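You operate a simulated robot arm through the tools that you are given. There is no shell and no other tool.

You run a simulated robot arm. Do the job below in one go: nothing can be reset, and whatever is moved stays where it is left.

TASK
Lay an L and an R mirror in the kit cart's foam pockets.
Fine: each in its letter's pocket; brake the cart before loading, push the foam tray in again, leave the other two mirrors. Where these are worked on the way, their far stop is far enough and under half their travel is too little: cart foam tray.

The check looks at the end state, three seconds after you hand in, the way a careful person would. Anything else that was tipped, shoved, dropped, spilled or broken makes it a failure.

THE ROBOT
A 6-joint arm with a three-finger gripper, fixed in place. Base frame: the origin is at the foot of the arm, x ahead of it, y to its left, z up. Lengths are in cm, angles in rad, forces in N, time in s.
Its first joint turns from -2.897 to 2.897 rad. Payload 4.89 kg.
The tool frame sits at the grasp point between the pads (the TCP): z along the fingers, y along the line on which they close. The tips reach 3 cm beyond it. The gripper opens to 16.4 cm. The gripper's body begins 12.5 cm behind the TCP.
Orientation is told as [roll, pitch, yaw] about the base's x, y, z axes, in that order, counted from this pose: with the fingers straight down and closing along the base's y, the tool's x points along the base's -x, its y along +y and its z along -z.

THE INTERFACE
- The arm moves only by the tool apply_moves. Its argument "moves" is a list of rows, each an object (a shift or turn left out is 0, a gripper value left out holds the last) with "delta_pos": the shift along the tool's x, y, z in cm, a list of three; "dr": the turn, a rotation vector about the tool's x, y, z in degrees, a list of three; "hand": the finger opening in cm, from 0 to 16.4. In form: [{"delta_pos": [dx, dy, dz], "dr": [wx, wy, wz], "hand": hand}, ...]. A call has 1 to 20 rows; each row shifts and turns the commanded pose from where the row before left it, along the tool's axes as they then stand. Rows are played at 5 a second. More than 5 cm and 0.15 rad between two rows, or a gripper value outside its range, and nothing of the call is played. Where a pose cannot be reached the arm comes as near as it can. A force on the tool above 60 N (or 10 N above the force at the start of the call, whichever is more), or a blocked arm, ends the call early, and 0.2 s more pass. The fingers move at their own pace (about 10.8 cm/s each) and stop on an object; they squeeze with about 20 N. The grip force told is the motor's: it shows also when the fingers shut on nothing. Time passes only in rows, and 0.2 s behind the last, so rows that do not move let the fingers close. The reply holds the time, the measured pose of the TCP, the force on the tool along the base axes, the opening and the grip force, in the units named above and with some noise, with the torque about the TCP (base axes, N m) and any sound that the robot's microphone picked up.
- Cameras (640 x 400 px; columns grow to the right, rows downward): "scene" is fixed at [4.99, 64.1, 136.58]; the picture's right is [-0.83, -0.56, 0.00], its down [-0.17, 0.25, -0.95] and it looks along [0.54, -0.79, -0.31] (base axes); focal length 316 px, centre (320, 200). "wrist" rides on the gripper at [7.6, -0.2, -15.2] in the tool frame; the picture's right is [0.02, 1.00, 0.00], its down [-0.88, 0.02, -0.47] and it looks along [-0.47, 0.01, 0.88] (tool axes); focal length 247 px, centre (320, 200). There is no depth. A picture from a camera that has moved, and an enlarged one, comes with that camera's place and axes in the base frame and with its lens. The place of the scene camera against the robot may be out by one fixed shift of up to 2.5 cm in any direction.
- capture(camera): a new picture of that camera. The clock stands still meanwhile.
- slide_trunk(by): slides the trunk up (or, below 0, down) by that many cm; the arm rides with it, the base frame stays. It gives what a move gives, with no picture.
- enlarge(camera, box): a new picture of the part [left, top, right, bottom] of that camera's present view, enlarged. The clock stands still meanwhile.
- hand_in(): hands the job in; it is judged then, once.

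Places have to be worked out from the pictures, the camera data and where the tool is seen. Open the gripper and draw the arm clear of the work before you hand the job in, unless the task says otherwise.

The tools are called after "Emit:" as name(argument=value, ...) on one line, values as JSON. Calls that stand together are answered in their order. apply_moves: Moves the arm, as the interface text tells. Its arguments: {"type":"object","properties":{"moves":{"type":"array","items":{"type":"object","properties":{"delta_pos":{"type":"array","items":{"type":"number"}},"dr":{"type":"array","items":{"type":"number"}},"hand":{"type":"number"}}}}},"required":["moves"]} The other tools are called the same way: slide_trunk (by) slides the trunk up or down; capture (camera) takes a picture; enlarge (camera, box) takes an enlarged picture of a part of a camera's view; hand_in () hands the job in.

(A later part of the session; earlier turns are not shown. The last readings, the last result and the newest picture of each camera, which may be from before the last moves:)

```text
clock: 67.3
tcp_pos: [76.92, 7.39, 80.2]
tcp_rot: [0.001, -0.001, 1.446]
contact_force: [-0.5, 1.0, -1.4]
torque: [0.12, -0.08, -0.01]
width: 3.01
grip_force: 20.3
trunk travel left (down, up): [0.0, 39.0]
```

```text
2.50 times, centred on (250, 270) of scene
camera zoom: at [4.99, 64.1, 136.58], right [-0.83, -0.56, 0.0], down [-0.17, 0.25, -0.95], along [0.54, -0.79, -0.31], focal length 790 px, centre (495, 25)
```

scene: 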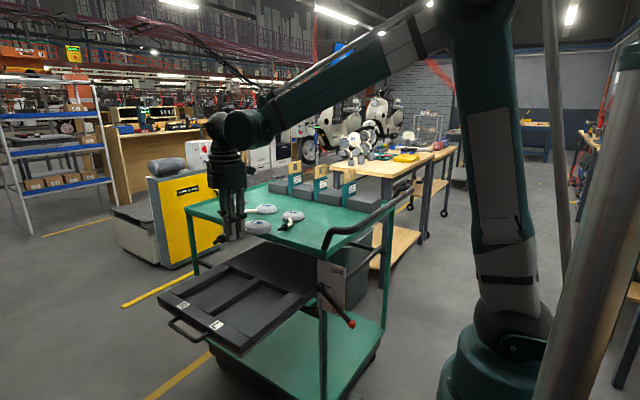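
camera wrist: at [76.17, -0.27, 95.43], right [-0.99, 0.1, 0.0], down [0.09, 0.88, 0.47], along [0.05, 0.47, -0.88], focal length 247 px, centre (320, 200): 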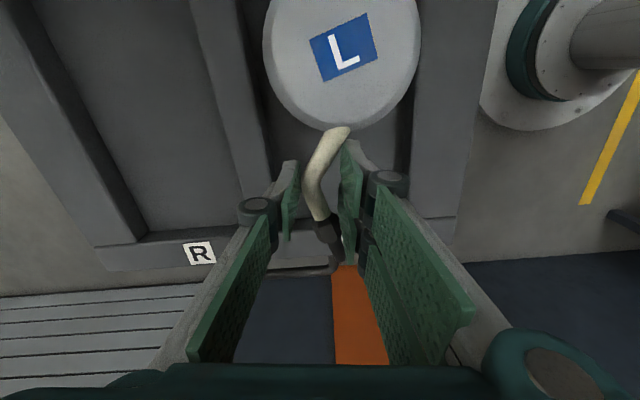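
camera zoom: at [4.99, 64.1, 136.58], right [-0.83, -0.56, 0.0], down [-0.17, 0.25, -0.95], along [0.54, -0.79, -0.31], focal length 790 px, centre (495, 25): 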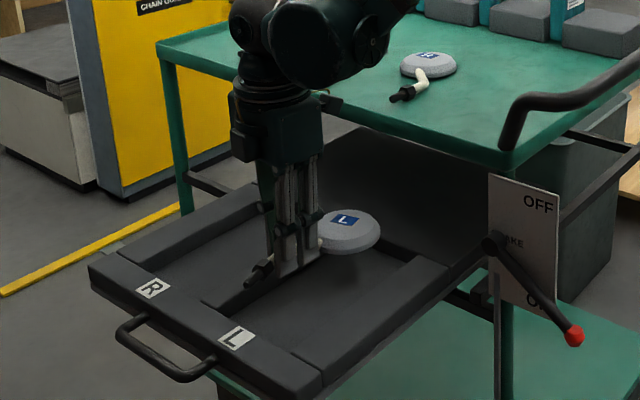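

Aligned; I nudge +0.5 cm in x, -0.4 cm in y, and lower further.

Emit:
apply_moves(moves=[{"delta_pos": [0.35, -0.5, 2]}, {"delta_pos": [0, 0, 2]}, {"delta_pos": [0, 0, 1]}, {}])

Emit:
capture(camera="wrist")

Emit:
enlarge(camera="scene", box=[170, 220, 330, 340])

```text
clock: 68.3
tcp_pos: [77.28, 6.79, 75.25]
tcp_rot: [0.0, -0.002, 1.446]
contact_force: [0.2, 0.2, -1.4]
torque: [0.1, -0.05, 0.02]
width: 3.02
grip_force: 20.3
trunk travel left (down, up): [0.0, 39.0]
```

```text
taken
camera wrist: at [76.58, -0.78, 90.45], right [-0.99, 0.1, 0.0], down [0.09, 0.88, 0.47], along [0.05, 0.47, -0.88], focal length 247 px, centre (320, 200)
```

wrist: 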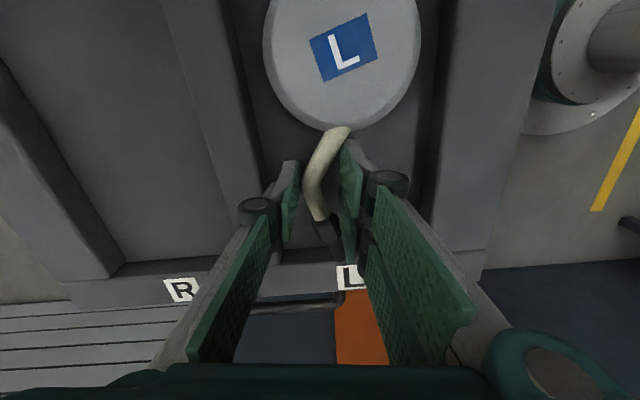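

```text
3.33 times, centred on (250, 280) of scene
camera zoom: at [4.99, 64.1, 136.58], right [-0.83, -0.56, 0.0], down [-0.17, 0.25, -0.95], along [0.54, -0.79, -0.31], focal length 1053 px, centre (553, -67)
```

zoom: 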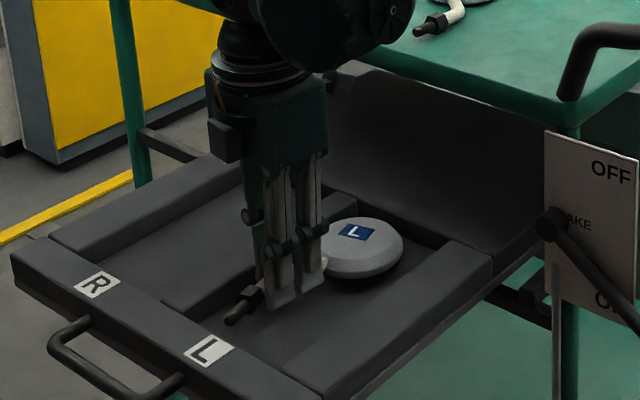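

Well centred in the pocket. I lower in small steps until it touches the floor.

Emit:
apply_moves(moves=[{"delta_pos": [0, 0, 0.5]}, {"delta_pos": [0, 0, 0.5]}, {"delta_pos": [0, 0, 0.4]}, {}])

Emit:
apply_moves(moves=[{"delta_pos": [0, 0, 0.3]}, {}])

Emit:
apply_moves(moves=[{"delta_pos": [0, 0, 0.3]}, {}])

```text
clock: 69.3
tcp_pos: [77.32, 6.8, 73.81]
tcp_rot: [-0.001, -0.002, 1.447]
contact_force: [1.5, 0.5, -1.6]
torque: [0.1, -0.03, 0.04]
width: 3.01
grip_force: 19.7
trunk travel left (down, up): [0.0, 39.0]
```

```text
clock: 69.9
tcp_pos: [77.49, 6.69, 73.48]
tcp_rot: [0.0, -0.003, 1.447]
contact_force: [0.5, 0.3, -2.3]
torque: [0.1, 0.0, -0.03]
width: 3.01
grip_force: 20.1
trunk travel left (down, up): [0.0, 39.0]
```

```text
clock: 70.5
tcp_pos: [77.31, 6.71, 73.28]
tcp_rot: [-0.001, -0.001, 1.447]
contact_force: [0.0, 0.3, -0.6]
torque: [0.13, -0.02, 0.0]
width: 3.01
grip_force: 19.9
trunk travel left (down, up): [0.0, 39.0]
```

Emit:
apply_moves(moves=[{"delta_pos": [0, 0, 0.3]}, {}])

Emit:
apply_moves(moves=[{"delta_pos": [0, 0, 0.25]}, {}])

Emit:
apply_moves(moves=[{"delta_pos": [0, 0, 0.25]}, {}])

Emit:
enlarge(camera="scene", box=[200, 250, 300, 320])

```text
clock: 71.1
tcp_pos: [77.38, 6.81, 73.05]
tcp_rot: [0.002, -0.002, 1.446]
contact_force: [1.1, 0.9, 17.6]
torque: [0.07, -0.1, 0.01]
width: 3.03
grip_force: 20.2
trunk travel left (down, up): [0.0, 39.0]
```

```text
clock: 71.8
tcp_pos: [77.2, 6.78, 72.85]
tcp_rot: [-0.002, -0.003, 1.447]
contact_force: [-4.3, 0.6, 42.0]
torque: [0.02, 0.61, -0.05]
width: 3.0
grip_force: 20.2
trunk travel left (down, up): [0.0, 39.0]
stopped in row 2: the force on the tool passed its limit at 62 N (the readings are from after the stop); the commanded pose is now the measured one
```

```text
clock: 72.1
tcp_pos: [77.3, 6.68, 72.89]
tcp_rot: [-0.003, -0.001, 1.445]
contact_force: [-7.6, 0.4, 44.3]
torque: [0.09, 0.68, 0.0]
width: 3.02
grip_force: 20.0
trunk travel left (down, up): [0.0, 39.0]
stopped in row 1: the force on the tool passed its limit at 66 N (the readings are from after the stop); the commanded pose is now the measured one
```

```text
5.71 times, centred on (250, 285) of scene
camera zoom: at [4.99, 64.1, 136.58], right [-0.83, -0.56, 0.0], down [-0.17, 0.25, -0.95], along [0.54, -0.79, -0.31], focal length 1804 px, centre (720, -286)
```

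zoom: 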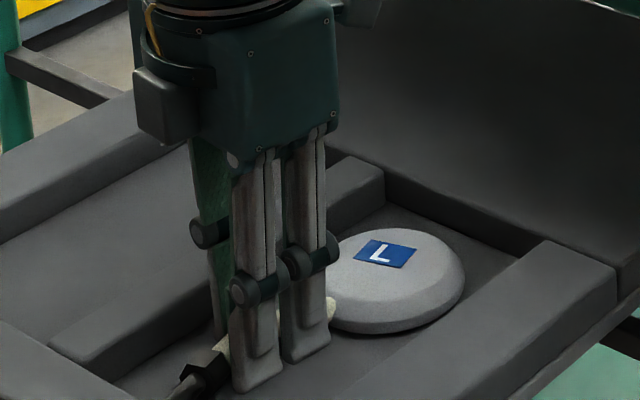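

It rests on the pocket floor. I relieve the pressure slightly, open to 5 cm, then rise.

Emit:
apply_moves(moves=[{"delta_pos": [0, 0, -0.15]}, {"hand": 4.0}, {"hand": 4.8}, {}])

Emit:
capture(camera="wrist")

```text
clock: 73.1
tcp_pos: [77.5, 6.85, 72.91]
tcp_rot: [0.001, -0.002, 1.447]
contact_force: [0.8, -0.9, 12.8]
torque: [-0.04, 0.17, 0.07]
width: 4.77
grip_force: 0.0
trunk travel left (down, up): [0.0, 39.0]
```

```text
taken
camera wrist: at [76.71, -0.84, 88.16], right [-0.99, 0.1, 0.0], down [0.09, 0.88, 0.47], along [0.05, 0.47, -0.88], focal length 247 px, centre (320, 200)
```

wrist: 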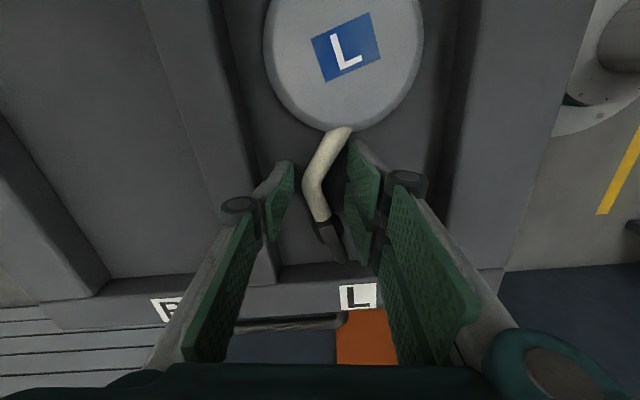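

L mirror is in its pocket. I rise straight up to z≈100 and check it.

Emit:
apply_moves(moves=[{"delta_pos": [0, 0, -1]}, {"delta_pos": [0, 0, -2]}, {"delta_pos": [0, 0, -4]}, {"delta_pos": [0, 0, -5]}, {"delta_pos": [0, 0, -5]}, {"delta_pos": [0, 0, -5]}, {"delta_pos": [0, 0, -5]}])

Emit:
capture(camera="wrist")

Emit:
enlarge(camera="scene", box=[150, 190, 350, 350])

```text
clock: 74.7
tcp_pos: [77.69, 6.72, 99.95]
tcp_rot: [0.0, -0.003, 1.447]
contact_force: [1.3, 0.0, 0.4]
torque: [-0.03, 0.21, -0.01]
width: 4.8
grip_force: 0.1
trunk travel left (down, up): [0.0, 39.0]
```

```text
taken
camera wrist: at [76.93, -0.95, 115.24], right [-0.99, 0.1, 0.0], down [0.09, 0.88, 0.47], along [0.05, 0.47, -0.88], focal length 247 px, centre (320, 200)
```

wrist: 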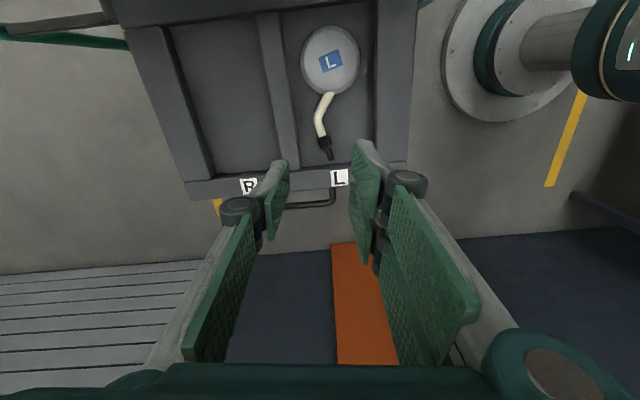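

```text
2.50 times, centred on (250, 270) of scene
camera zoom: at [4.99, 64.1, 136.58], right [-0.83, -0.56, 0.0], down [-0.17, 0.25, -0.95], along [0.54, -0.79, -0.31], focal length 790 px, centre (495, 25)
```

zoom: 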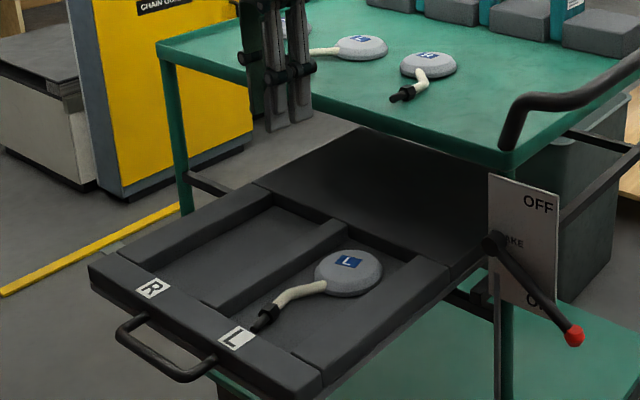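

The L mirror lies neatly in the L pocket. For the R mirror (mirror-image stem) I yaw to -63° and move over its bend at about (80, -23).

Emit:
apply_moves(moves=[{"dr": [0, 0, 8.11]}, {"dr": [0, 0, 8.11]}, {"dr": [0, 0, 8.11]}, {"dr": [0, 0, 8.11]}, {"dr": [0, 0, 8.11]}, {"dr": [0, 0, 8.11]}, {"dr": [0, 0, 8.11]}, {"dr": [0, 0, 8.11]}, {"dr": [0, 0, 8.11]}, {"dr": [0, 0, 8.11]}, {"dr": [0, 0, 8.11]}, {"dr": [0, 0, 8.11]}, {"dr": [0, 0, 8.11]}, {"dr": [0, 0, 8.11]}, {"dr": [0, 0, 8.11]}, {"dr": [0, 0, 8.11]}, {"dr": [0, 0, 8.11]}, {"dr": [0, 0, 8.11]}])

Emit:
capture(camera="wrist")

```text
clock: 78.5
tcp_pos: [77.55, 6.59, 99.92]
tcp_rot: [-0.001, 0.0, -1.102]
contact_force: [-0.3, -0.3, 0.2]
torque: [0.03, 0.0, -0.01]
width: 4.84
grip_force: 0.1
trunk travel left (down, up): [0.0, 39.0]
```

```text
taken
camera wrist: at [73.98, 13.37, 115.18], right [0.88, 0.47, 0.0], down [0.41, -0.78, 0.47], along [0.22, -0.42, -0.88], focal length 247 px, centre (320, 200)
```

wrist: 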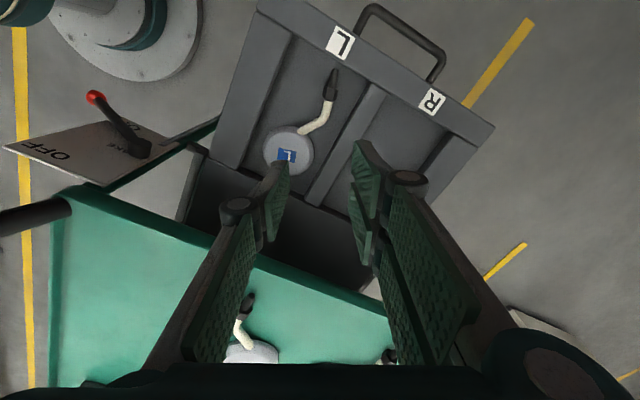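

Orientation reached. Now I move over the R mirror's stem.

Emit:
apply_moves(moves=[{"delta_pos": [-3.51, -1.36, -0.1]}, {"delta_pos": [-3.51, -1.36, 0]}, {"delta_pos": [-3.51, -1.36, 0]}, {"delta_pos": [-3.51, -1.36, 0]}, {"delta_pos": [-3.51, -1.36, 0]}, {"delta_pos": [-3.51, -1.36, 0]}, {"delta_pos": [-3.51, -1.36, 0]}, {"delta_pos": [-3.41, -1.36, 0]}, {}])

Emit:
capture(camera="wrist")

Emit:
enlarge(camera="wrist", box=[220, 60, 420, 230])

Emit:
enlarge(camera="scene", box=[240, 170, 340, 240])

```text
clock: 80.5
tcp_pos: [80.51, -23.49, 100.01]
tcp_rot: [-0.001, 0.001, -1.102]
contact_force: [-0.1, 1.3, 0.5]
torque: [-0.12, 0.02, 0.0]
width: 4.78
grip_force: 0.0
trunk travel left (down, up): [0.0, 39.0]
```

```text
taken
camera wrist: at [76.89, -16.74, 115.25], right [0.88, 0.47, 0.0], down [0.42, -0.78, 0.47], along [0.22, -0.42, -0.88], focal length 247 px, centre (320, 200)
```

wrist: 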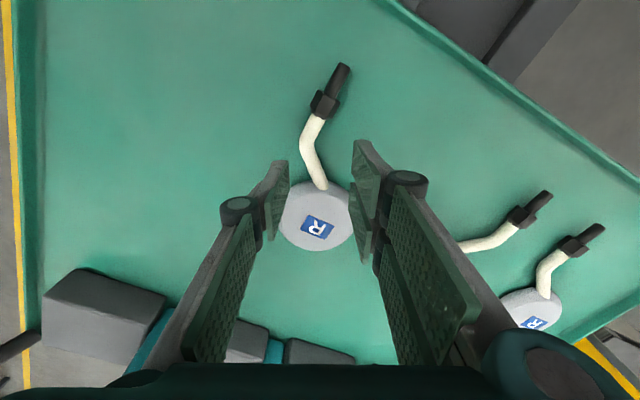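

```text
2.35 times, centred on (320, 145) of wrist
camera zoom: at [76.89, -16.74, 115.25], right [0.88, 0.47, 0.0], down [0.42, -0.78, 0.47], along [0.22, -0.42, -0.88], focal length 581 px, centre (320, 329)
```

zoom: 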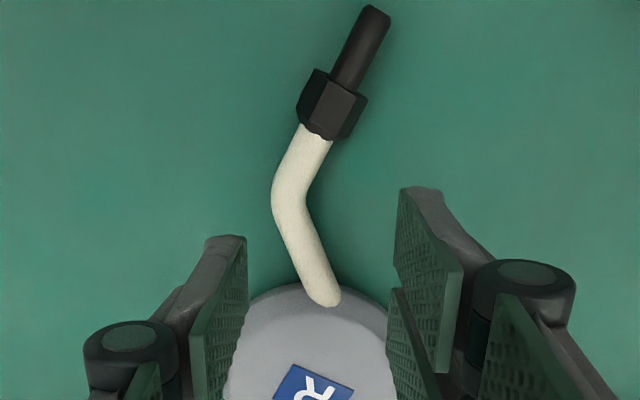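

```text
5.71 times, centred on (290, 205) of scene
camera zoom: at [4.99, 64.1, 136.58], right [-0.83, -0.56, 0.0], down [-0.17, 0.25, -0.95], along [0.54, -0.79, -0.31], focal length 1804 px, centre (491, 171)
```

zoom: 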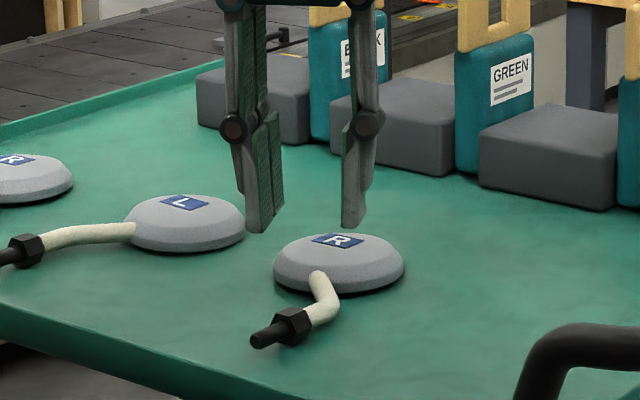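

The R stem's bend shows as the mirror image, with its apex at about (78.9, -23.8). I shift to line up and descend partway to verify.

Emit:
apply_moves(moves=[{"delta_pos": [0, -0.68, 2]}, {"delta_pos": [0, 0, 2.5]}, {}])

Emit:
enlarge(camera="wrist", box=[220, 60, 420, 230])

```text
clock: 81.3
tcp_pos: [79.87, -23.66, 95.55]
tcp_rot: [-0.001, 0.0, -1.101]
contact_force: [0.7, 0.4, 0.3]
torque: [0.0, -0.07, 0.03]
width: 4.8
grip_force: 0.0
trunk travel left (down, up): [0.0, 39.0]
```

```text
2.35 times, centred on (320, 145) of wrist
camera zoom: at [76.28, -17.02, 110.74], right [0.88, 0.47, 0.0], down [0.42, -0.78, 0.47], along [0.22, -0.42, -0.88], focal length 581 px, centre (320, 329)
```

zoom: 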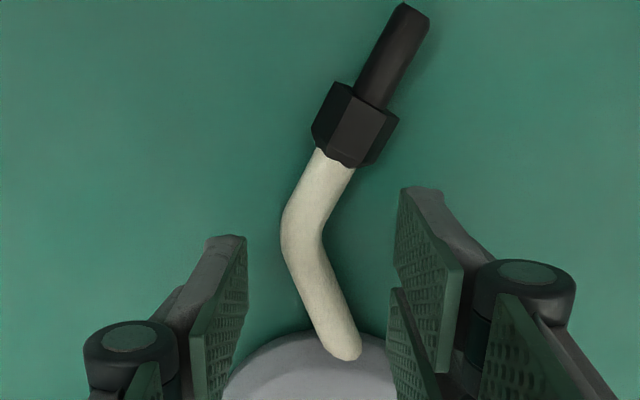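

Aligned: apex 0.8 cm toward the single finger, with prongs clear of both nut and head. I descend to just above the table and close.

Emit:
apply_moves(moves=[{"delta_pos": [0.1, 0, 1.2]}, {"delta_pos": [0, 0, 0.8]}, {"delta_pos": [0, 0, 0.3]}, {}])

Emit:
enlarge(camera="wrist", box=[220, 60, 420, 230])

```text
clock: 82.3
tcp_pos: [79.78, -23.38, 93.21]
tcp_rot: [0.001, -0.002, -1.1]
contact_force: [-0.6, -0.3, -0.5]
torque: [-0.03, -0.01, 0.0]
width: 4.82
grip_force: 0.0
trunk travel left (down, up): [0.0, 39.0]
```

```text
2.35 times, centred on (320, 145) of wrist
camera zoom: at [76.2, -16.69, 108.43], right [0.88, 0.47, 0.0], down [0.42, -0.78, 0.47], along [0.22, -0.42, -0.88], focal length 581 px, centre (320, 329)
```

zoom: 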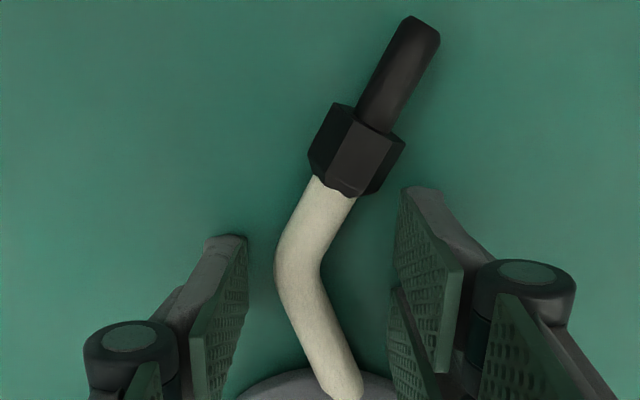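

The upper prong would close near the nut, so I shift 0.4 cm toward the head and then close.

Emit:
apply_moves(moves=[{"delta_pos": [-0.45, 0, 0.1]}, {}, {"hand": 2.0}, {}, {}])

Emit:
enlarge(camera="wrist", box=[220, 60, 420, 230])

```text
clock: 83.5
tcp_pos: [80.05, -23.81, 93.03]
tcp_rot: [0.001, -0.001, -1.101]
contact_force: [-0.4, -0.6, 0.3]
torque: [0.08, 0.02, 0.0]
width: 2.62
grip_force: 20.3
trunk travel left (down, up): [0.0, 39.0]
```

```text
2.35 times, centred on (320, 145) of wrist
camera zoom: at [76.43, -17.06, 108.32], right [0.88, 0.47, 0.0], down [0.42, -0.78, 0.47], along [0.22, -0.42, -0.88], focal length 581 px, centre (320, 329)
```

zoom: 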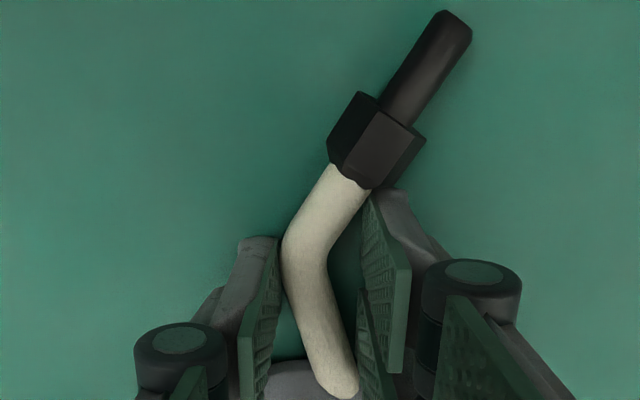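

Gripped at 2.6 cm (the mirror turned slightly into the prongs). I lift gently.

Emit:
apply_moves(moves=[{"delta_pos": [0, 0, -0.5]}, {"delta_pos": [0, 0, -0.8]}, {"delta_pos": [0, 0, -0.8]}, {}])

Emit:
capture(camera="wrist")

Emit:
enlarge(camera="scene", box=[240, 170, 340, 240])

```text
clock: 84.5
tcp_pos: [79.98, -23.83, 95.29]
tcp_rot: [0.001, 0.001, -1.101]
contact_force: [0.1, 0.2, -2.3]
torque: [0.07, 0.06, -0.01]
width: 2.61
grip_force: 20.3
trunk travel left (down, up): [0.0, 39.0]
```

```text
taken
camera wrist: at [76.43, -17.08, 110.54], right [0.88, 0.47, 0.0], down [0.42, -0.78, 0.47], along [0.22, -0.42, -0.88], focal length 247 px, centre (320, 200)
```

wrist: 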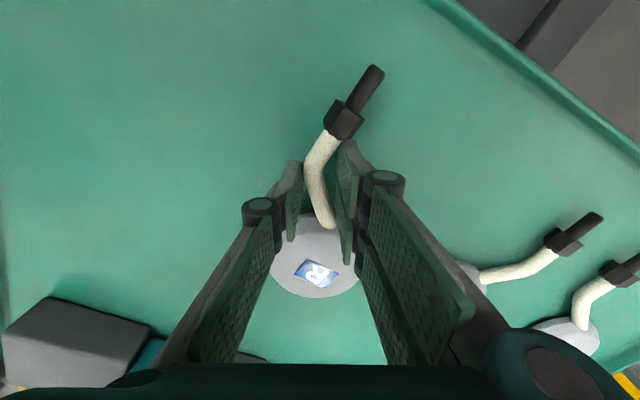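

```text
5.71 times, centred on (290, 205) of scene
camera zoom: at [4.99, 64.1, 136.58], right [-0.83, -0.56, 0.0], down [-0.17, 0.25, -0.95], along [0.54, -0.79, -0.31], focal length 1804 px, centre (491, 171)
```

zoom: 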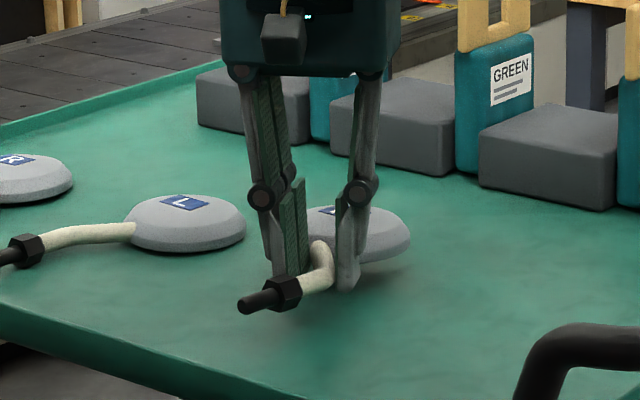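

The R mirror is up and level. I raise it, turn 13° so it lies along the pocket, and carry it over the R pocket.

Emit:
apply_moves(moves=[{"delta_pos": [0, 0, -2.5]}, {"delta_pos": [0, 0, -2.5]}, {"dr": [0, 0, 4.4]}, {"dr": [0, 0, 4.3]}, {"dr": [0, 0, 4.3]}, {}])

Emit:
apply_moves(moves=[{"delta_pos": [2.395, 1.595, 0]}, {"delta_pos": [2.395, 1.595, 0]}, {"delta_pos": [2.395, 1.595, 0]}, {"delta_pos": [2.395, 1.595, 0]}, {"delta_pos": [2.395, 1.595, 0]}, {"delta_pos": [2.395, 1.595, 0]}, {"delta_pos": [2.395, 1.595, 0]}, {"delta_pos": [2.395, 1.595, 0]}, {"delta_pos": [2.395, 1.595, 0]}, {"delta_pos": [2.395, 1.595, 0]}, {"delta_pos": [2.395, 1.595, 0]}, {}])

Emit:
capture(camera="wrist")

Emit:
capture(camera="scene")

```text
clock: 85.9
tcp_pos: [80.14, -23.76, 100.16]
tcp_rot: [0.0, 0.003, -1.329]
contact_force: [-0.3, -0.3, -1.6]
torque: [0.08, 0.03, -0.04]
width: 2.58
grip_force: 20.4
trunk travel left (down, up): [0.0, 39.0]
```

```text
clock: 88.5
tcp_pos: [90.55, 6.04, 100.16]
tcp_rot: [0.0, 0.001, -1.329]
contact_force: [-0.4, 0.7, -2.4]
torque: [0.15, 0.04, 0.0]
width: 2.62
grip_force: 20.6
trunk travel left (down, up): [0.0, 39.0]
```

```text
taken
camera wrist: at [88.6, 13.38, 115.5], right [0.97, 0.26, 0.0], down [0.23, -0.85, 0.47], along [0.12, -0.46, -0.88], focal length 247 px, centre (320, 200)
```

wrist: 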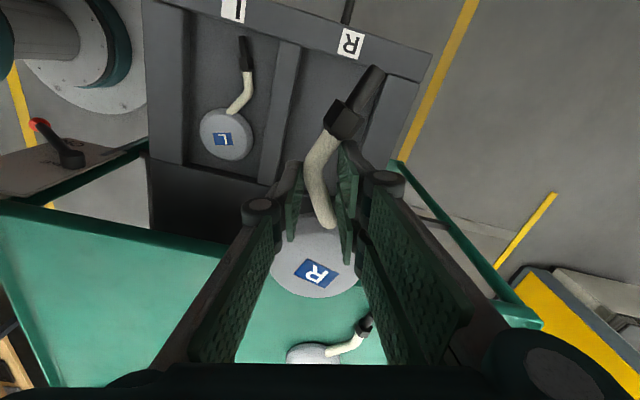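

```text
taken
```

scene: 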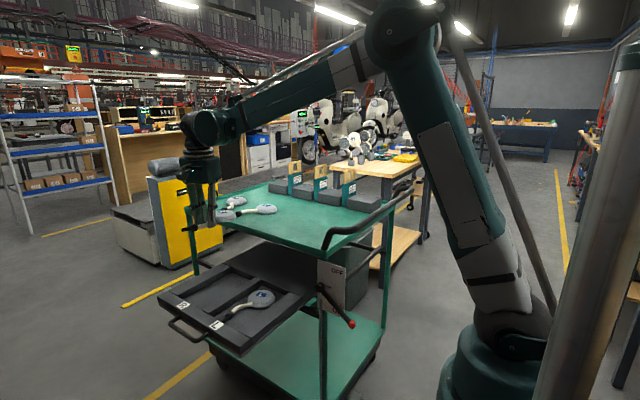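

Aligned with the R pocket. I lower to about 8 cm above it and check.

Emit:
apply_moves(moves=[{"delta_pos": [0, 0, 3]}, {"delta_pos": [0, 0, 3]}, {"delta_pos": [0, 0, 3]}, {"delta_pos": [0, 0, 3]}, {"delta_pos": [0, 0, 3]}, {"delta_pos": [0, 0, 3]}, {"delta_pos": [0, 0, 2]}, {}])

Emit:
capture(camera="wrist")

Emit:
enlarge(camera="scene", box=[150, 190, 350, 350])

```text
clock: 90.3
tcp_pos: [90.59, 6.1, 79.97]
tcp_rot: [0.001, 0.001, -1.327]
contact_force: [-0.7, -0.2, -2.5]
torque: [0.07, -0.01, -0.01]
width: 2.6
grip_force: 20.2
trunk travel left (down, up): [0.0, 39.0]
```

```text
taken
camera wrist: at [88.65, 13.45, 95.24], right [0.97, 0.26, 0.0], down [0.23, -0.85, 0.47], along [0.12, -0.46, -0.88], focal length 247 px, centre (320, 200)
```

wrist: 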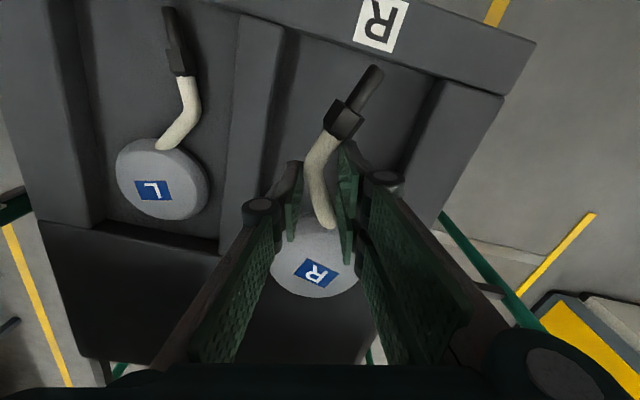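

```text
2.50 times, centred on (250, 270) of scene
camera zoom: at [4.99, 64.1, 136.58], right [-0.83, -0.56, 0.0], down [-0.17, 0.25, -0.95], along [0.54, -0.79, -0.31], focal length 790 px, centre (495, 25)
```

zoom: 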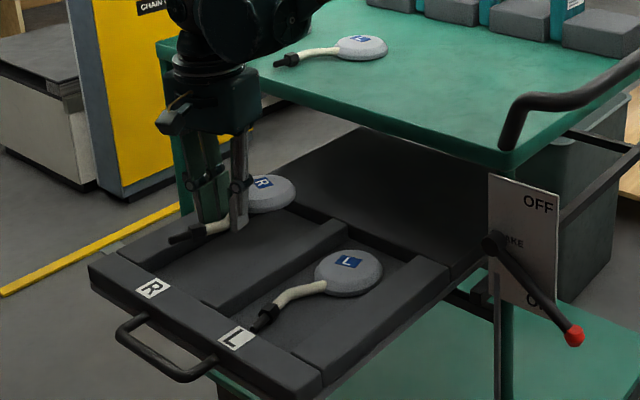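

Head and bolt both fall inside the R pocket with about 2 cm margins. I lower on, then creep near the floor (expected contact at TCP z≈73.1).

Emit:
apply_moves(moves=[{"delta_pos": [0, 0, 2]}, {"delta_pos": [0, 0, 2]}, {"delta_pos": [0, 0, 1.5]}, {"delta_pos": [0, 0, 0.7]}, {}])

Emit:
capture(camera="wrist")

```text
clock: 91.5
tcp_pos: [90.7, 5.89, 73.76]
tcp_rot: [0.001, -0.001, -1.328]
contact_force: [-0.2, -0.2, -1.1]
torque: [0.12, 0.01, 0.02]
width: 2.61
grip_force: 19.8
trunk travel left (down, up): [0.0, 39.0]
```

```text
taken
camera wrist: at [88.67, 13.29, 89.11], right [0.97, 0.26, 0.0], down [0.23, -0.85, 0.47], along [0.12, -0.46, -0.88], focal length 247 px, centre (320, 200)
```

wrist: 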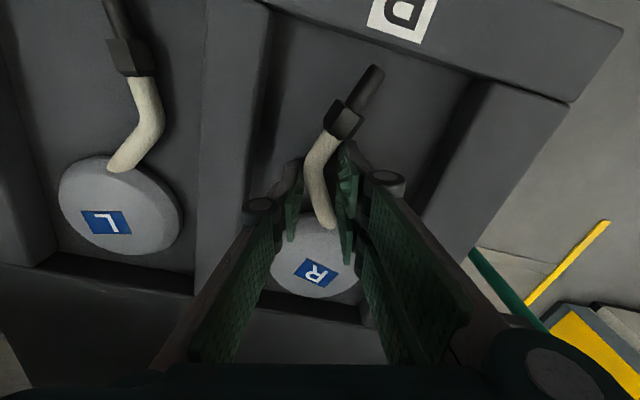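

The head is a bit close to the back wall, so I shift +0.7 cm in y and creep down.

Emit:
apply_moves(moves=[{"delta_pos": [0.68, 0.17, 0]}, {"delta_pos": [0, 0, 0.4]}, {}])

Emit:
capture(camera="wrist")

```text
clock: 92.3
tcp_pos: [90.7, 6.69, 73.56]
tcp_rot: [0.001, 0.002, -1.327]
contact_force: [0.5, 0.3, -2.0]
torque: [0.12, 0.05, 0.01]
width: 2.63
grip_force: 20.4
trunk travel left (down, up): [0.0, 39.0]
```

```text
taken
camera wrist: at [88.74, 14.04, 88.82], right [0.97, 0.26, 0.0], down [0.23, -0.85, 0.47], along [0.12, -0.46, -0.88], focal length 247 px, centre (320, 200)
```

wrist: 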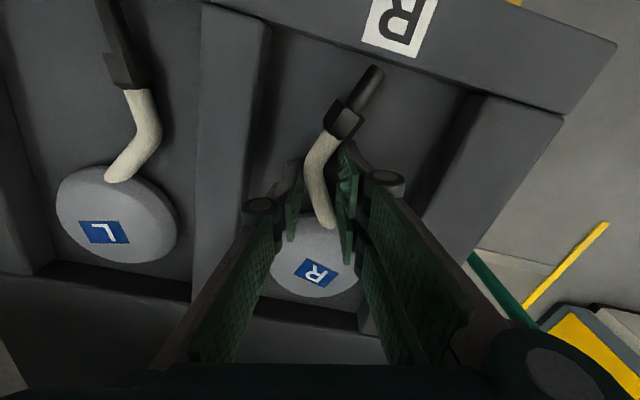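

The bolt tip is now only about 0.5 cm from the front wall while the back has about 3 cm, so I shift back 0.8 cm and lower gently.

Emit:
apply_moves(moves=[{"delta_pos": [-0.78, -0.19, 0]}, {}, {"delta_pos": [0, 0, 0.3]}, {}])

Emit:
apply_moves(moves=[{"delta_pos": [0, 0, 0.15]}, {}])

```text
clock: 93.3
tcp_pos: [90.8, 5.85, 73.34]
tcp_rot: [0.001, 0.003, -1.33]
contact_force: [-1.4, 0.1, -2.5]
torque: [0.09, 0.05, -0.04]
width: 2.62
grip_force: 20.6
trunk travel left (down, up): [0.0, 39.0]
```

```text
clock: 93.9
tcp_pos: [90.72, 5.83, 73.16]
tcp_rot: [0.0, 0.0, -1.328]
contact_force: [-0.1, -0.9, -1.0]
torque: [0.13, 0.05, -0.04]
width: 2.59
grip_force: 20.1
trunk travel left (down, up): [0.0, 39.0]
```

Emit:
apply_moves(moves=[{"delta_pos": [0, 0, 0.15]}, {}])

```text
clock: 94.5
tcp_pos: [90.6, 5.91, 73.1]
tcp_rot: [0.001, 0.0, -1.328]
contact_force: [0.8, -0.9, 3.8]
torque: [-0.57, -0.06, 0.1]
width: 2.63
grip_force: 19.5
trunk travel left (down, up): [0.0, 39.0]
```

The mirror touches the pocket floor. I open the fingers.

Emit:
apply_moves(moves=[{"hand": 3.6}, {"hand": 4.8}, {}, {}])

Emit:
capture(camera="wrist")

```text
clock: 95.5
tcp_pos: [90.66, 5.94, 73.06]
tcp_rot: [0.0, 0.001, -1.328]
contact_force: [-1.0, -0.3, 0.2]
torque: [0.02, 0.05, -0.01]
width: 4.79
grip_force: 0.1
trunk travel left (down, up): [0.0, 39.0]
```

```text
taken
camera wrist: at [88.71, 13.23, 88.32], right [0.97, 0.26, 0.0], down [0.23, -0.85, 0.47], along [0.12, -0.46, -0.88], focal length 247 px, centre (320, 200)
```

wrist: 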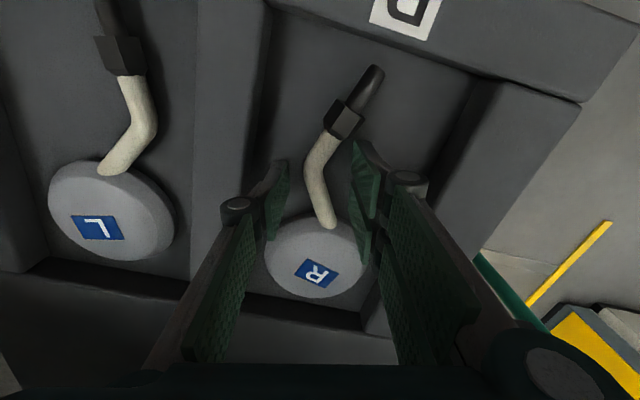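

Released with both mirrors in their pockets. I rise straight up to clear and inspect the result.

Emit:
apply_moves(moves=[{"delta_pos": [0, 0, -1]}, {"delta_pos": [0, 0, -2]}, {"delta_pos": [0, 0, -4]}, {"delta_pos": [0, 0, -5]}, {"delta_pos": [0, 0, -5]}, {"delta_pos": [0, 0, -5]}, {"delta_pos": [0, 0, -4]}])

Emit:
enlarge(camera="wrist", box=[120, 0, 440, 200])

Emit:
enlarge(camera="scene", box=[150, 190, 350, 350])

```text
clock: 97.1
tcp_pos: [90.55, 5.9, 98.93]
tcp_rot: [0.0, 0.001, -1.329]
contact_force: [0.8, 0.3, -0.6]
torque: [-0.02, 0.19, 0.03]
width: 4.8
grip_force: 0.1
trunk travel left (down, up): [0.0, 39.0]
```

```text
2.00 times, centred on (280, 100) of wrist
camera zoom: at [88.62, 13.13, 114.19], right [0.97, 0.26, 0.0], down [0.23, -0.85, 0.47], along [0.12, -0.46, -0.88], focal length 494 px, centre (400, 400)
```

zoom: 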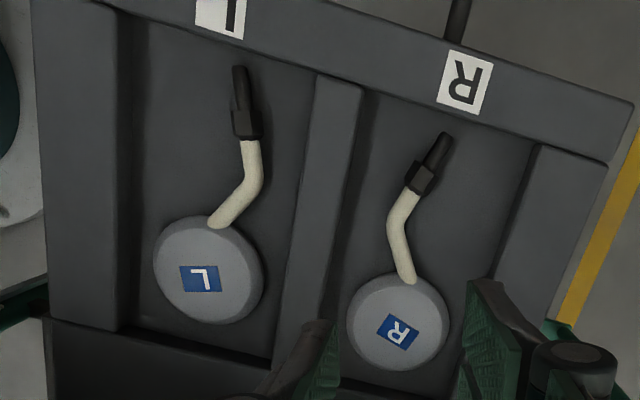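

```text
2.50 times, centred on (250, 270) of scene
camera zoom: at [4.99, 64.1, 136.58], right [-0.83, -0.56, 0.0], down [-0.17, 0.25, -0.95], along [0.54, -0.79, -0.31], focal length 790 px, centre (495, 25)
```

zoom: 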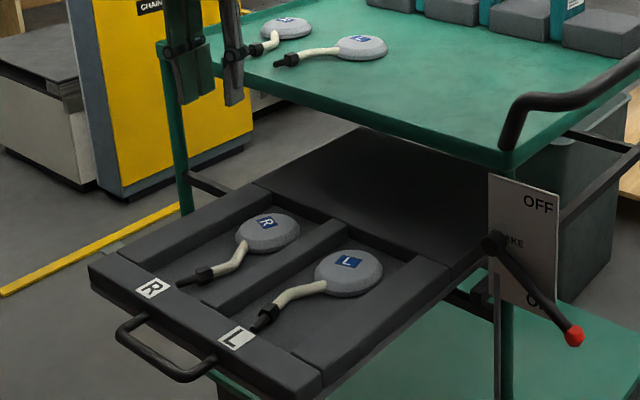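

Both mirrors lie fully inside their pockets, and the other two are untouched on the table. Next I close the tray: I move out in front of it and return to the handle-grip orientation.

Emit:
apply_moves(moves=[{"delta_pos": [4.5, -0.43, 0]}, {"delta_pos": [4.5, -0.43, 0]}, {"delta_pos": [4.5, -0.43, 0]}, {"delta_pos": [4.5, -0.43, 0]}, {"delta_pos": [4.5, -0.43, 0]}, {"delta_pos": [4.5, -0.43, 0]}, {"delta_pos": [4.5, -0.43, 0], "hand": 3.4}])

Emit:
apply_moves(moves=[{"dr": [0, 0, -7.62]}, {"dr": [0, 0, -7.62]}, {"dr": [0, 0, -7.62]}, {"dr": [0, 0, -7.62]}, {"dr": [0, 0, -7.62]}, {"dr": [0, 0, -7.62]}, {"dr": [0, 0, -7.62]}, {"dr": [0, 0, -7.62]}, {"dr": [0, 0, -7.62]}, {"dr": [0, 0, -7.55]}, {"dr": [8, 0, 0]}, {"dr": [8, 0, 0]}, {"dr": [8, 0, 0]}, {"dr": [8, 0, 0]}, {"dr": [8, 0, 0]}])

Emit:
capture(camera="wrist")

Emit:
capture(camera="scene")

```text
clock: 98.7
tcp_pos: [80.41, 35.46, 98.65]
tcp_rot: [0.0, 0.001, -1.331]
contact_force: [0.7, -2.3, -0.5]
torque: [0.33, 0.09, 0.0]
width: 3.41
grip_force: 0.0
trunk travel left (down, up): [0.0, 39.0]
```

```text
clock: 101.9
tcp_pos: [80.1, 35.58, 99.18]
tcp_rot: [-0.697, -0.001, 0.001]
contact_force: [-0.4, -1.8, 1.5]
torque: [0.32, -0.05, 0.0]
width: 3.38
grip_force: 0.0
trunk travel left (down, up): [0.0, 39.0]
```

```text
taken
camera wrist: at [72.56, 45.24, 110.97], right [-0.02, 0.77, -0.64], down [0.88, 0.32, 0.35], along [0.47, -0.56, -0.68], focal length 247 px, centre (320, 200)
```

wrist: 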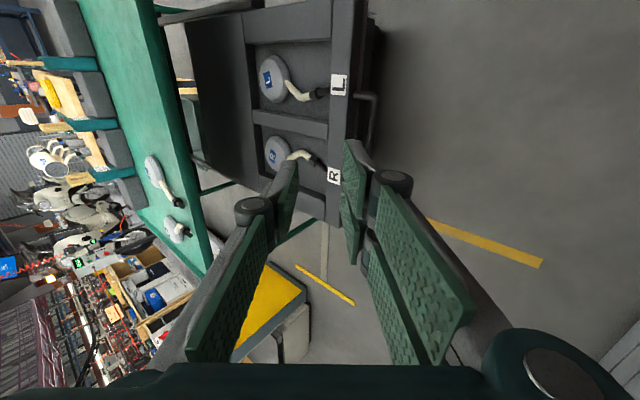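

```text
taken
```

scene: 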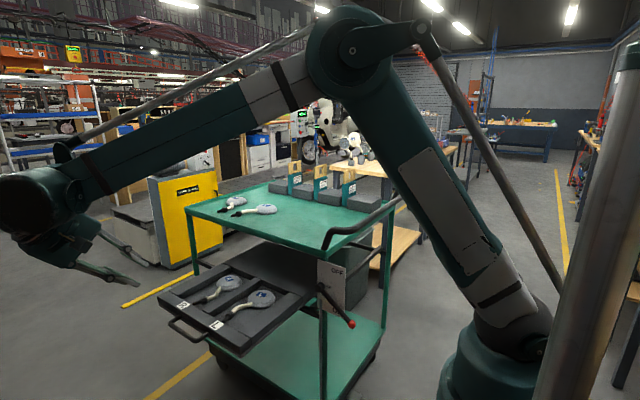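

The handle is where I left it (y≈22.8). I go to the pre-grasp point.

Emit:
apply_moves(moves=[{"delta_pos": [-0.74, 2.39, 3.15]}, {"delta_pos": [-0.74, 2.39, 3.15]}, {"delta_pos": [-0.74, 2.39, 3.15]}, {"delta_pos": [-0.74, 2.39, 3.15]}, {}])

Emit:
enlarge(camera="wrist", box=[200, 20, 440, 220])

```text
clock: 103.1
tcp_pos: [83.31, 34.85, 83.32]
tcp_rot: [-0.696, 0.0, 0.0]
contact_force: [-0.3, -0.7, 0.2]
torque: [0.06, -0.06, 0.04]
width: 3.42
grip_force: 0.0
trunk travel left (down, up): [0.0, 39.0]
```

```text
2.00 times, centred on (320, 120) of wrist
camera zoom: at [75.6, 44.54, 95.05], right [-0.02, 0.77, -0.64], down [0.88, 0.32, 0.35], along [0.47, -0.56, -0.68], focal length 494 px, centre (320, 360)
```

zoom: 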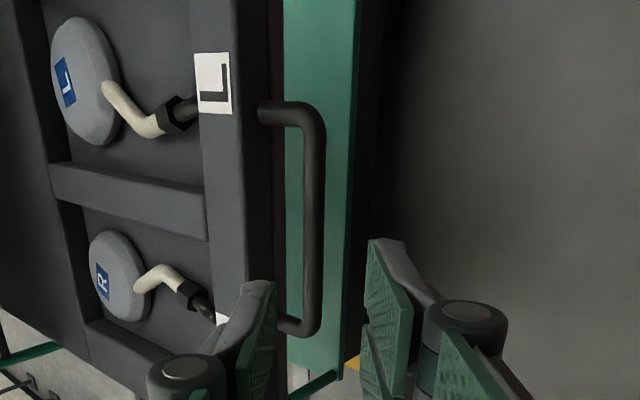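

I check the L mirror's bolt end against the pocket's front wall before closing the tray.

Emit:
enlarge(camera="scene", box=[195, 265, 285, 330])

Emit:
enlarge(camera="wrist", box=[210, 30, 310, 200])

```text
6.15 times, centred on (240, 298) of scene
camera zoom: at [4.99, 64.1, 136.58], right [-0.83, -0.56, 0.0], down [-0.17, 0.25, -0.95], along [0.54, -0.79, -0.31], focal length 1943 px, centre (812, -400)
```

zoom: 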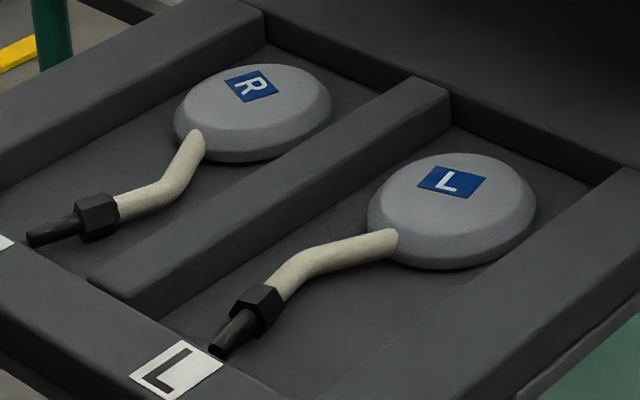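

```text
2.35 times, centred on (260, 115) of wrist
camera zoom: at [75.6, 44.54, 95.05], right [-0.02, 0.77, -0.64], down [0.88, 0.32, 0.35], along [0.47, -0.56, -0.68], focal length 581 px, centre (461, 400)
```

zoom: 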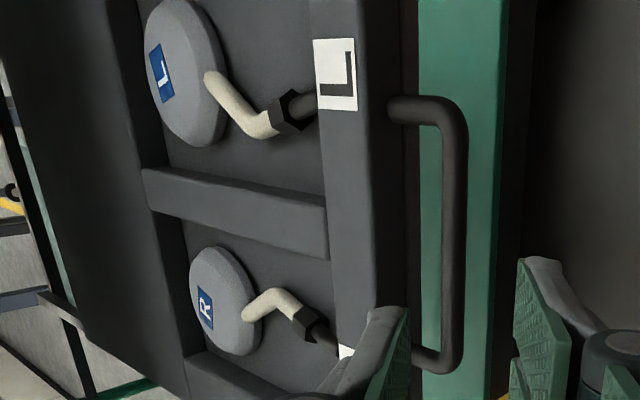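

The L bolt end is inside the front wall, so both mirrors are properly in. I advance onto the handle and close.

Emit:
apply_moves(moves=[{"delta_pos": [0, 0, 4.5]}, {"delta_pos": [0, 0, 4.5]}, {"delta_pos": [0, 0, 3.5]}, {"delta_pos": [0, 0, 2.5]}, {"delta_pos": [0, 0, 1.8]}, {}])

Emit:
capture(camera="wrist")

```text
clock: 104.5
tcp_pos: [83.38, 24.16, 70.33]
tcp_rot: [-0.697, 0.0, 0.001]
contact_force: [-0.1, -0.3, 0.1]
torque: [0.0, -0.04, 0.01]
width: 3.38
grip_force: 0.1
trunk travel left (down, up): [0.0, 39.0]
```

```text
taken
camera wrist: at [75.66, 33.82, 82.08], right [-0.02, 0.77, -0.64], down [0.88, 0.32, 0.35], along [0.47, -0.56, -0.68], focal length 247 px, centre (320, 200)
```

wrist: 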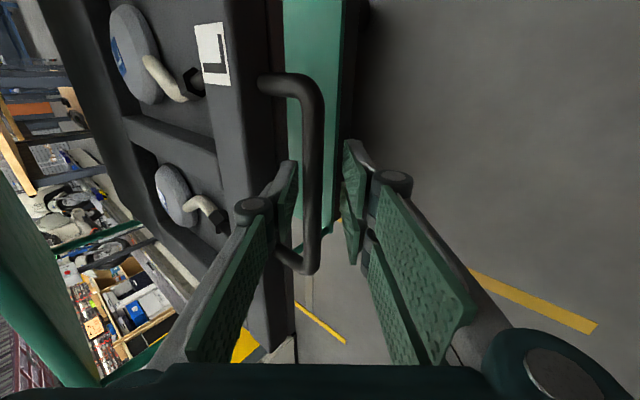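

The bar is between the fingers. I close on it and start pushing the tray in gently.

Emit:
apply_moves(moves=[{"hand": 0}, {}, {}, {"delta_pos": [0, -0.38, 0.32]}, {"delta_pos": [0, -0.766, 0.643]}, {"delta_pos": [0, -0.766, 0.643]}, {"delta_pos": [0, -0.766, 0.643]}])

Emit:
capture(camera="scene")

```text
clock: 105.3
tcp_pos: [83.24, 23.79, 70.57]
tcp_rot: [-0.702, -0.001, -0.002]
contact_force: [-1.9, -17.2, 16.7]
torque: [0.18, 0.47, 0.44]
width: 1.23
grip_force: 45.2
trunk travel left (down, up): [0.0, 39.0]
stopped in row 3: the force on the tool passed its limit at 63 N (the readings are from after the stop); the commanded pose is now the measured one
```

```text
taken
```

scene: 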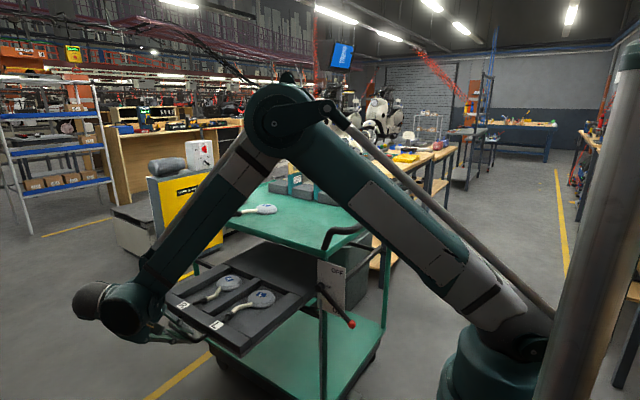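

The grip centring tugged at the far stop and ended the call, but the bar is held. I push inward in small steps.

Emit:
apply_moves(moves=[{"delta_pos": [0, -0.38, 0.32]}, {"delta_pos": [0, -0.766, 0.643]}, {"delta_pos": [0, -0.766, 0.643]}, {"delta_pos": [0, -0.766, 0.643]}, {"delta_pos": [0, -0.766, 0.643]}, {"delta_pos": [0, -0.766, 0.643]}])

Emit:
capture(camera="scene")

```text
clock: 106.7
tcp_pos: [83.31, 18.4, 70.57]
tcp_rot: [-0.7, -0.003, -0.003]
contact_force: [-0.4, -0.2, 22.6]
torque: [0.03, -0.1, 0.6]
width: 1.22
grip_force: 45.1
trunk travel left (down, up): [0.0, 39.0]
```

```text
taken
```

scene: 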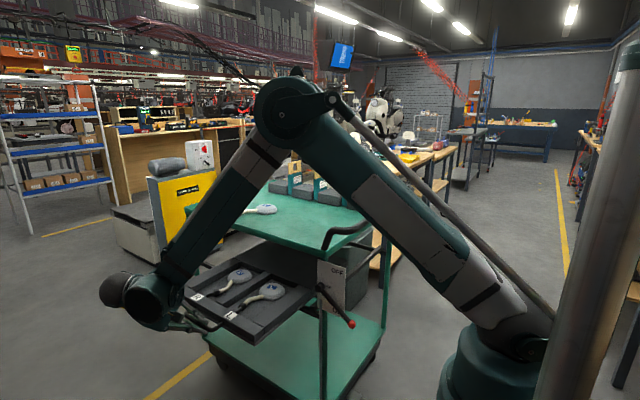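

The tray slides in smoothly. I continue with steady 1 cm steps.

Emit:
apply_moves(moves=[{"delta_pos": [0, -0.866, 0.533]}, {"delta_pos": [0, -0.766, 0.643]}, {"delta_pos": [0, -0.766, 0.643]}, {"delta_pos": [0, -0.766, 0.643]}, {"delta_pos": [0, -0.766, 0.643]}, {"delta_pos": [0, -0.766, 0.643]}, {"delta_pos": [0, -0.766, 0.643]}, {"delta_pos": [0, -0.766, 0.643]}, {"delta_pos": [0, -0.766, 0.643]}, {"delta_pos": [0, -0.766, 0.643]}, {"delta_pos": [0, -0.766, 0.643]}, {"delta_pos": [0, -0.766, 0.643]}, {"delta_pos": [0, -0.766, 0.643]}, {"delta_pos": [0, -0.766, 0.643]}, {"delta_pos": [0, -0.766, 0.643]}, {"delta_pos": [0, -0.766, 0.643]}, {"delta_pos": [0, -0.766, 0.643]}, {"delta_pos": [0, -0.766, 0.643]}])

Emit:
capture(camera="scene")

Emit:
capture(camera="wrist")

```text
clock: 110.5
tcp_pos: [83.38, 0.42, 70.54]
tcp_rot: [-0.702, -0.001, -0.004]
contact_force: [-8.6, 1.7, -35.8]
torque: [-0.09, -0.22, 0.44]
width: 1.23
grip_force: 45.1
trunk travel left (down, up): [0.0, 39.0]
```

```text
taken
```

scene: 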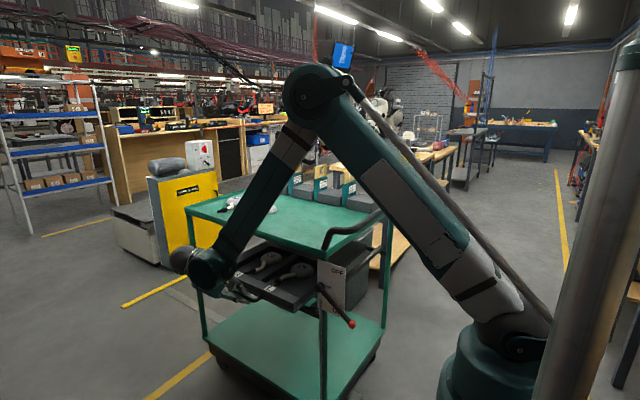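

```text
taken
camera wrist: at [75.69, 10.11, 82.33], right [-0.02, 0.76, -0.64], down [0.88, 0.32, 0.35], along [0.47, -0.56, -0.68], focal length 247 px, centre (320, 200)
```

wrist: 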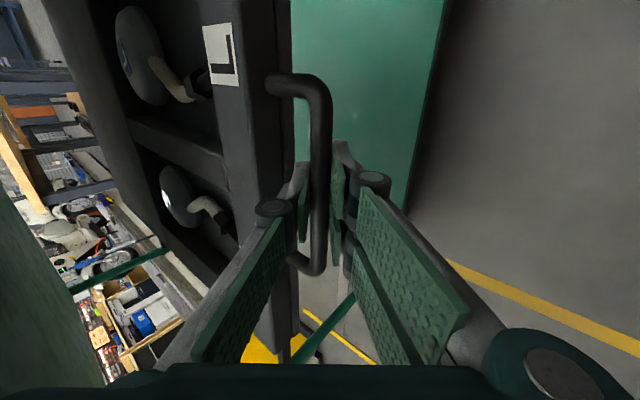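

About 6 cm remain. I correct the slight upward pull and finish closing to the stop.

Emit:
apply_moves(moves=[{"delta_pos": [0, -0.68, 0.74]}, {"delta_pos": [0, -0.766, 0.643]}, {"delta_pos": [0, -0.766, 0.643]}, {"delta_pos": [0, -0.766, 0.643]}, {"delta_pos": [0, -0.766, 0.643]}, {"delta_pos": [0, -0.5, 0.42]}])

Emit:
apply_moves(moves=[{"delta_pos": [0, -0.3, 0.25]}, {"delta_pos": [0, -0.3, 0.25]}, {"delta_pos": [0, -0.3, 0.25]}, {"delta_pos": [0, -0.3, 0.25]}])

Emit:
capture(camera="scene")

```text
clock: 111.9
tcp_pos: [83.28, -5.25, 70.69]
tcp_rot: [-0.699, 0.0, -0.004]
contact_force: [-22.0, 1.6, -28.8]
torque: [-0.07, 0.0, 0.48]
width: 1.23
grip_force: 45.2
trunk travel left (down, up): [0.0, 39.0]
```

```text
clock: 112.9
tcp_pos: [83.28, -6.23, 70.65]
tcp_rot: [-0.697, 0.0, 0.002]
contact_force: [-0.6, 16.1, -11.7]
torque: [-0.18, 0.06, -0.4]
width: 1.22
grip_force: 45.3
trunk travel left (down, up): [0.0, 39.0]
stopped in row 4: the force on the tool passed its limit at 67 N (the readings are from after the stop); the commanded pose is now the measured one
```

```text
taken
```

scene: 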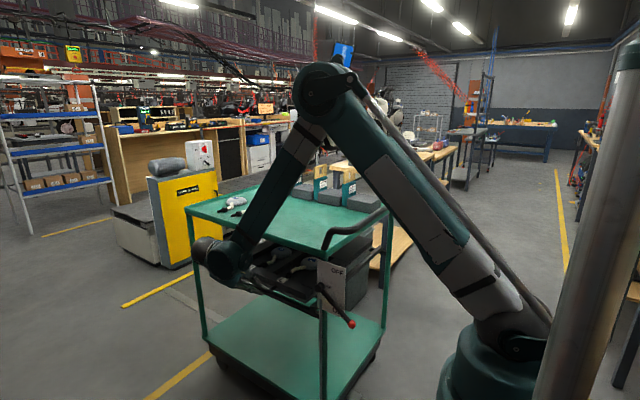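

The tray reached its closed stop. I open to 3.4 cm and back off along the tool axis.

Emit:
apply_moves(moves=[{"hand": 3.4}, {}, {"delta_pos": [0, 0, -2]}, {"delta_pos": [0, 0, -4]}, {"delta_pos": [0, 0, -5]}, {"delta_pos": [0, 0, -5]}])

Emit:
capture(camera="scene")

Emit:
capture(camera="wrist")

```text
clock: 114.3
tcp_pos: [83.28, 3.42, 83.07]
tcp_rot: [-0.697, -0.001, 0.001]
contact_force: [0.9, -0.6, -0.6]
torque: [0.0, 0.15, -0.1]
width: 3.38
grip_force: 0.1
trunk travel left (down, up): [0.0, 39.0]
```

```text
taken
```

scene: 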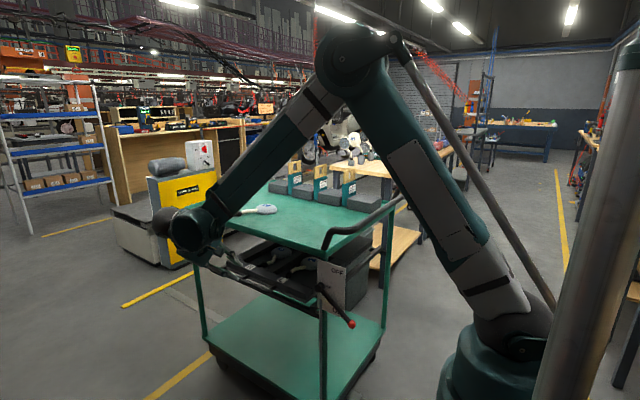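

```text
taken
camera wrist: at [75.71, 13.2, 94.99], right [-0.02, 0.77, -0.64], down [0.88, 0.32, 0.35], along [0.47, -0.56, -0.68], focal length 247 px, centre (320, 200)
```

wrist: 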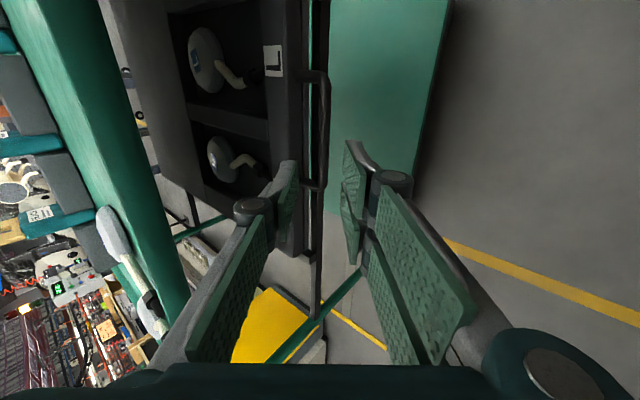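

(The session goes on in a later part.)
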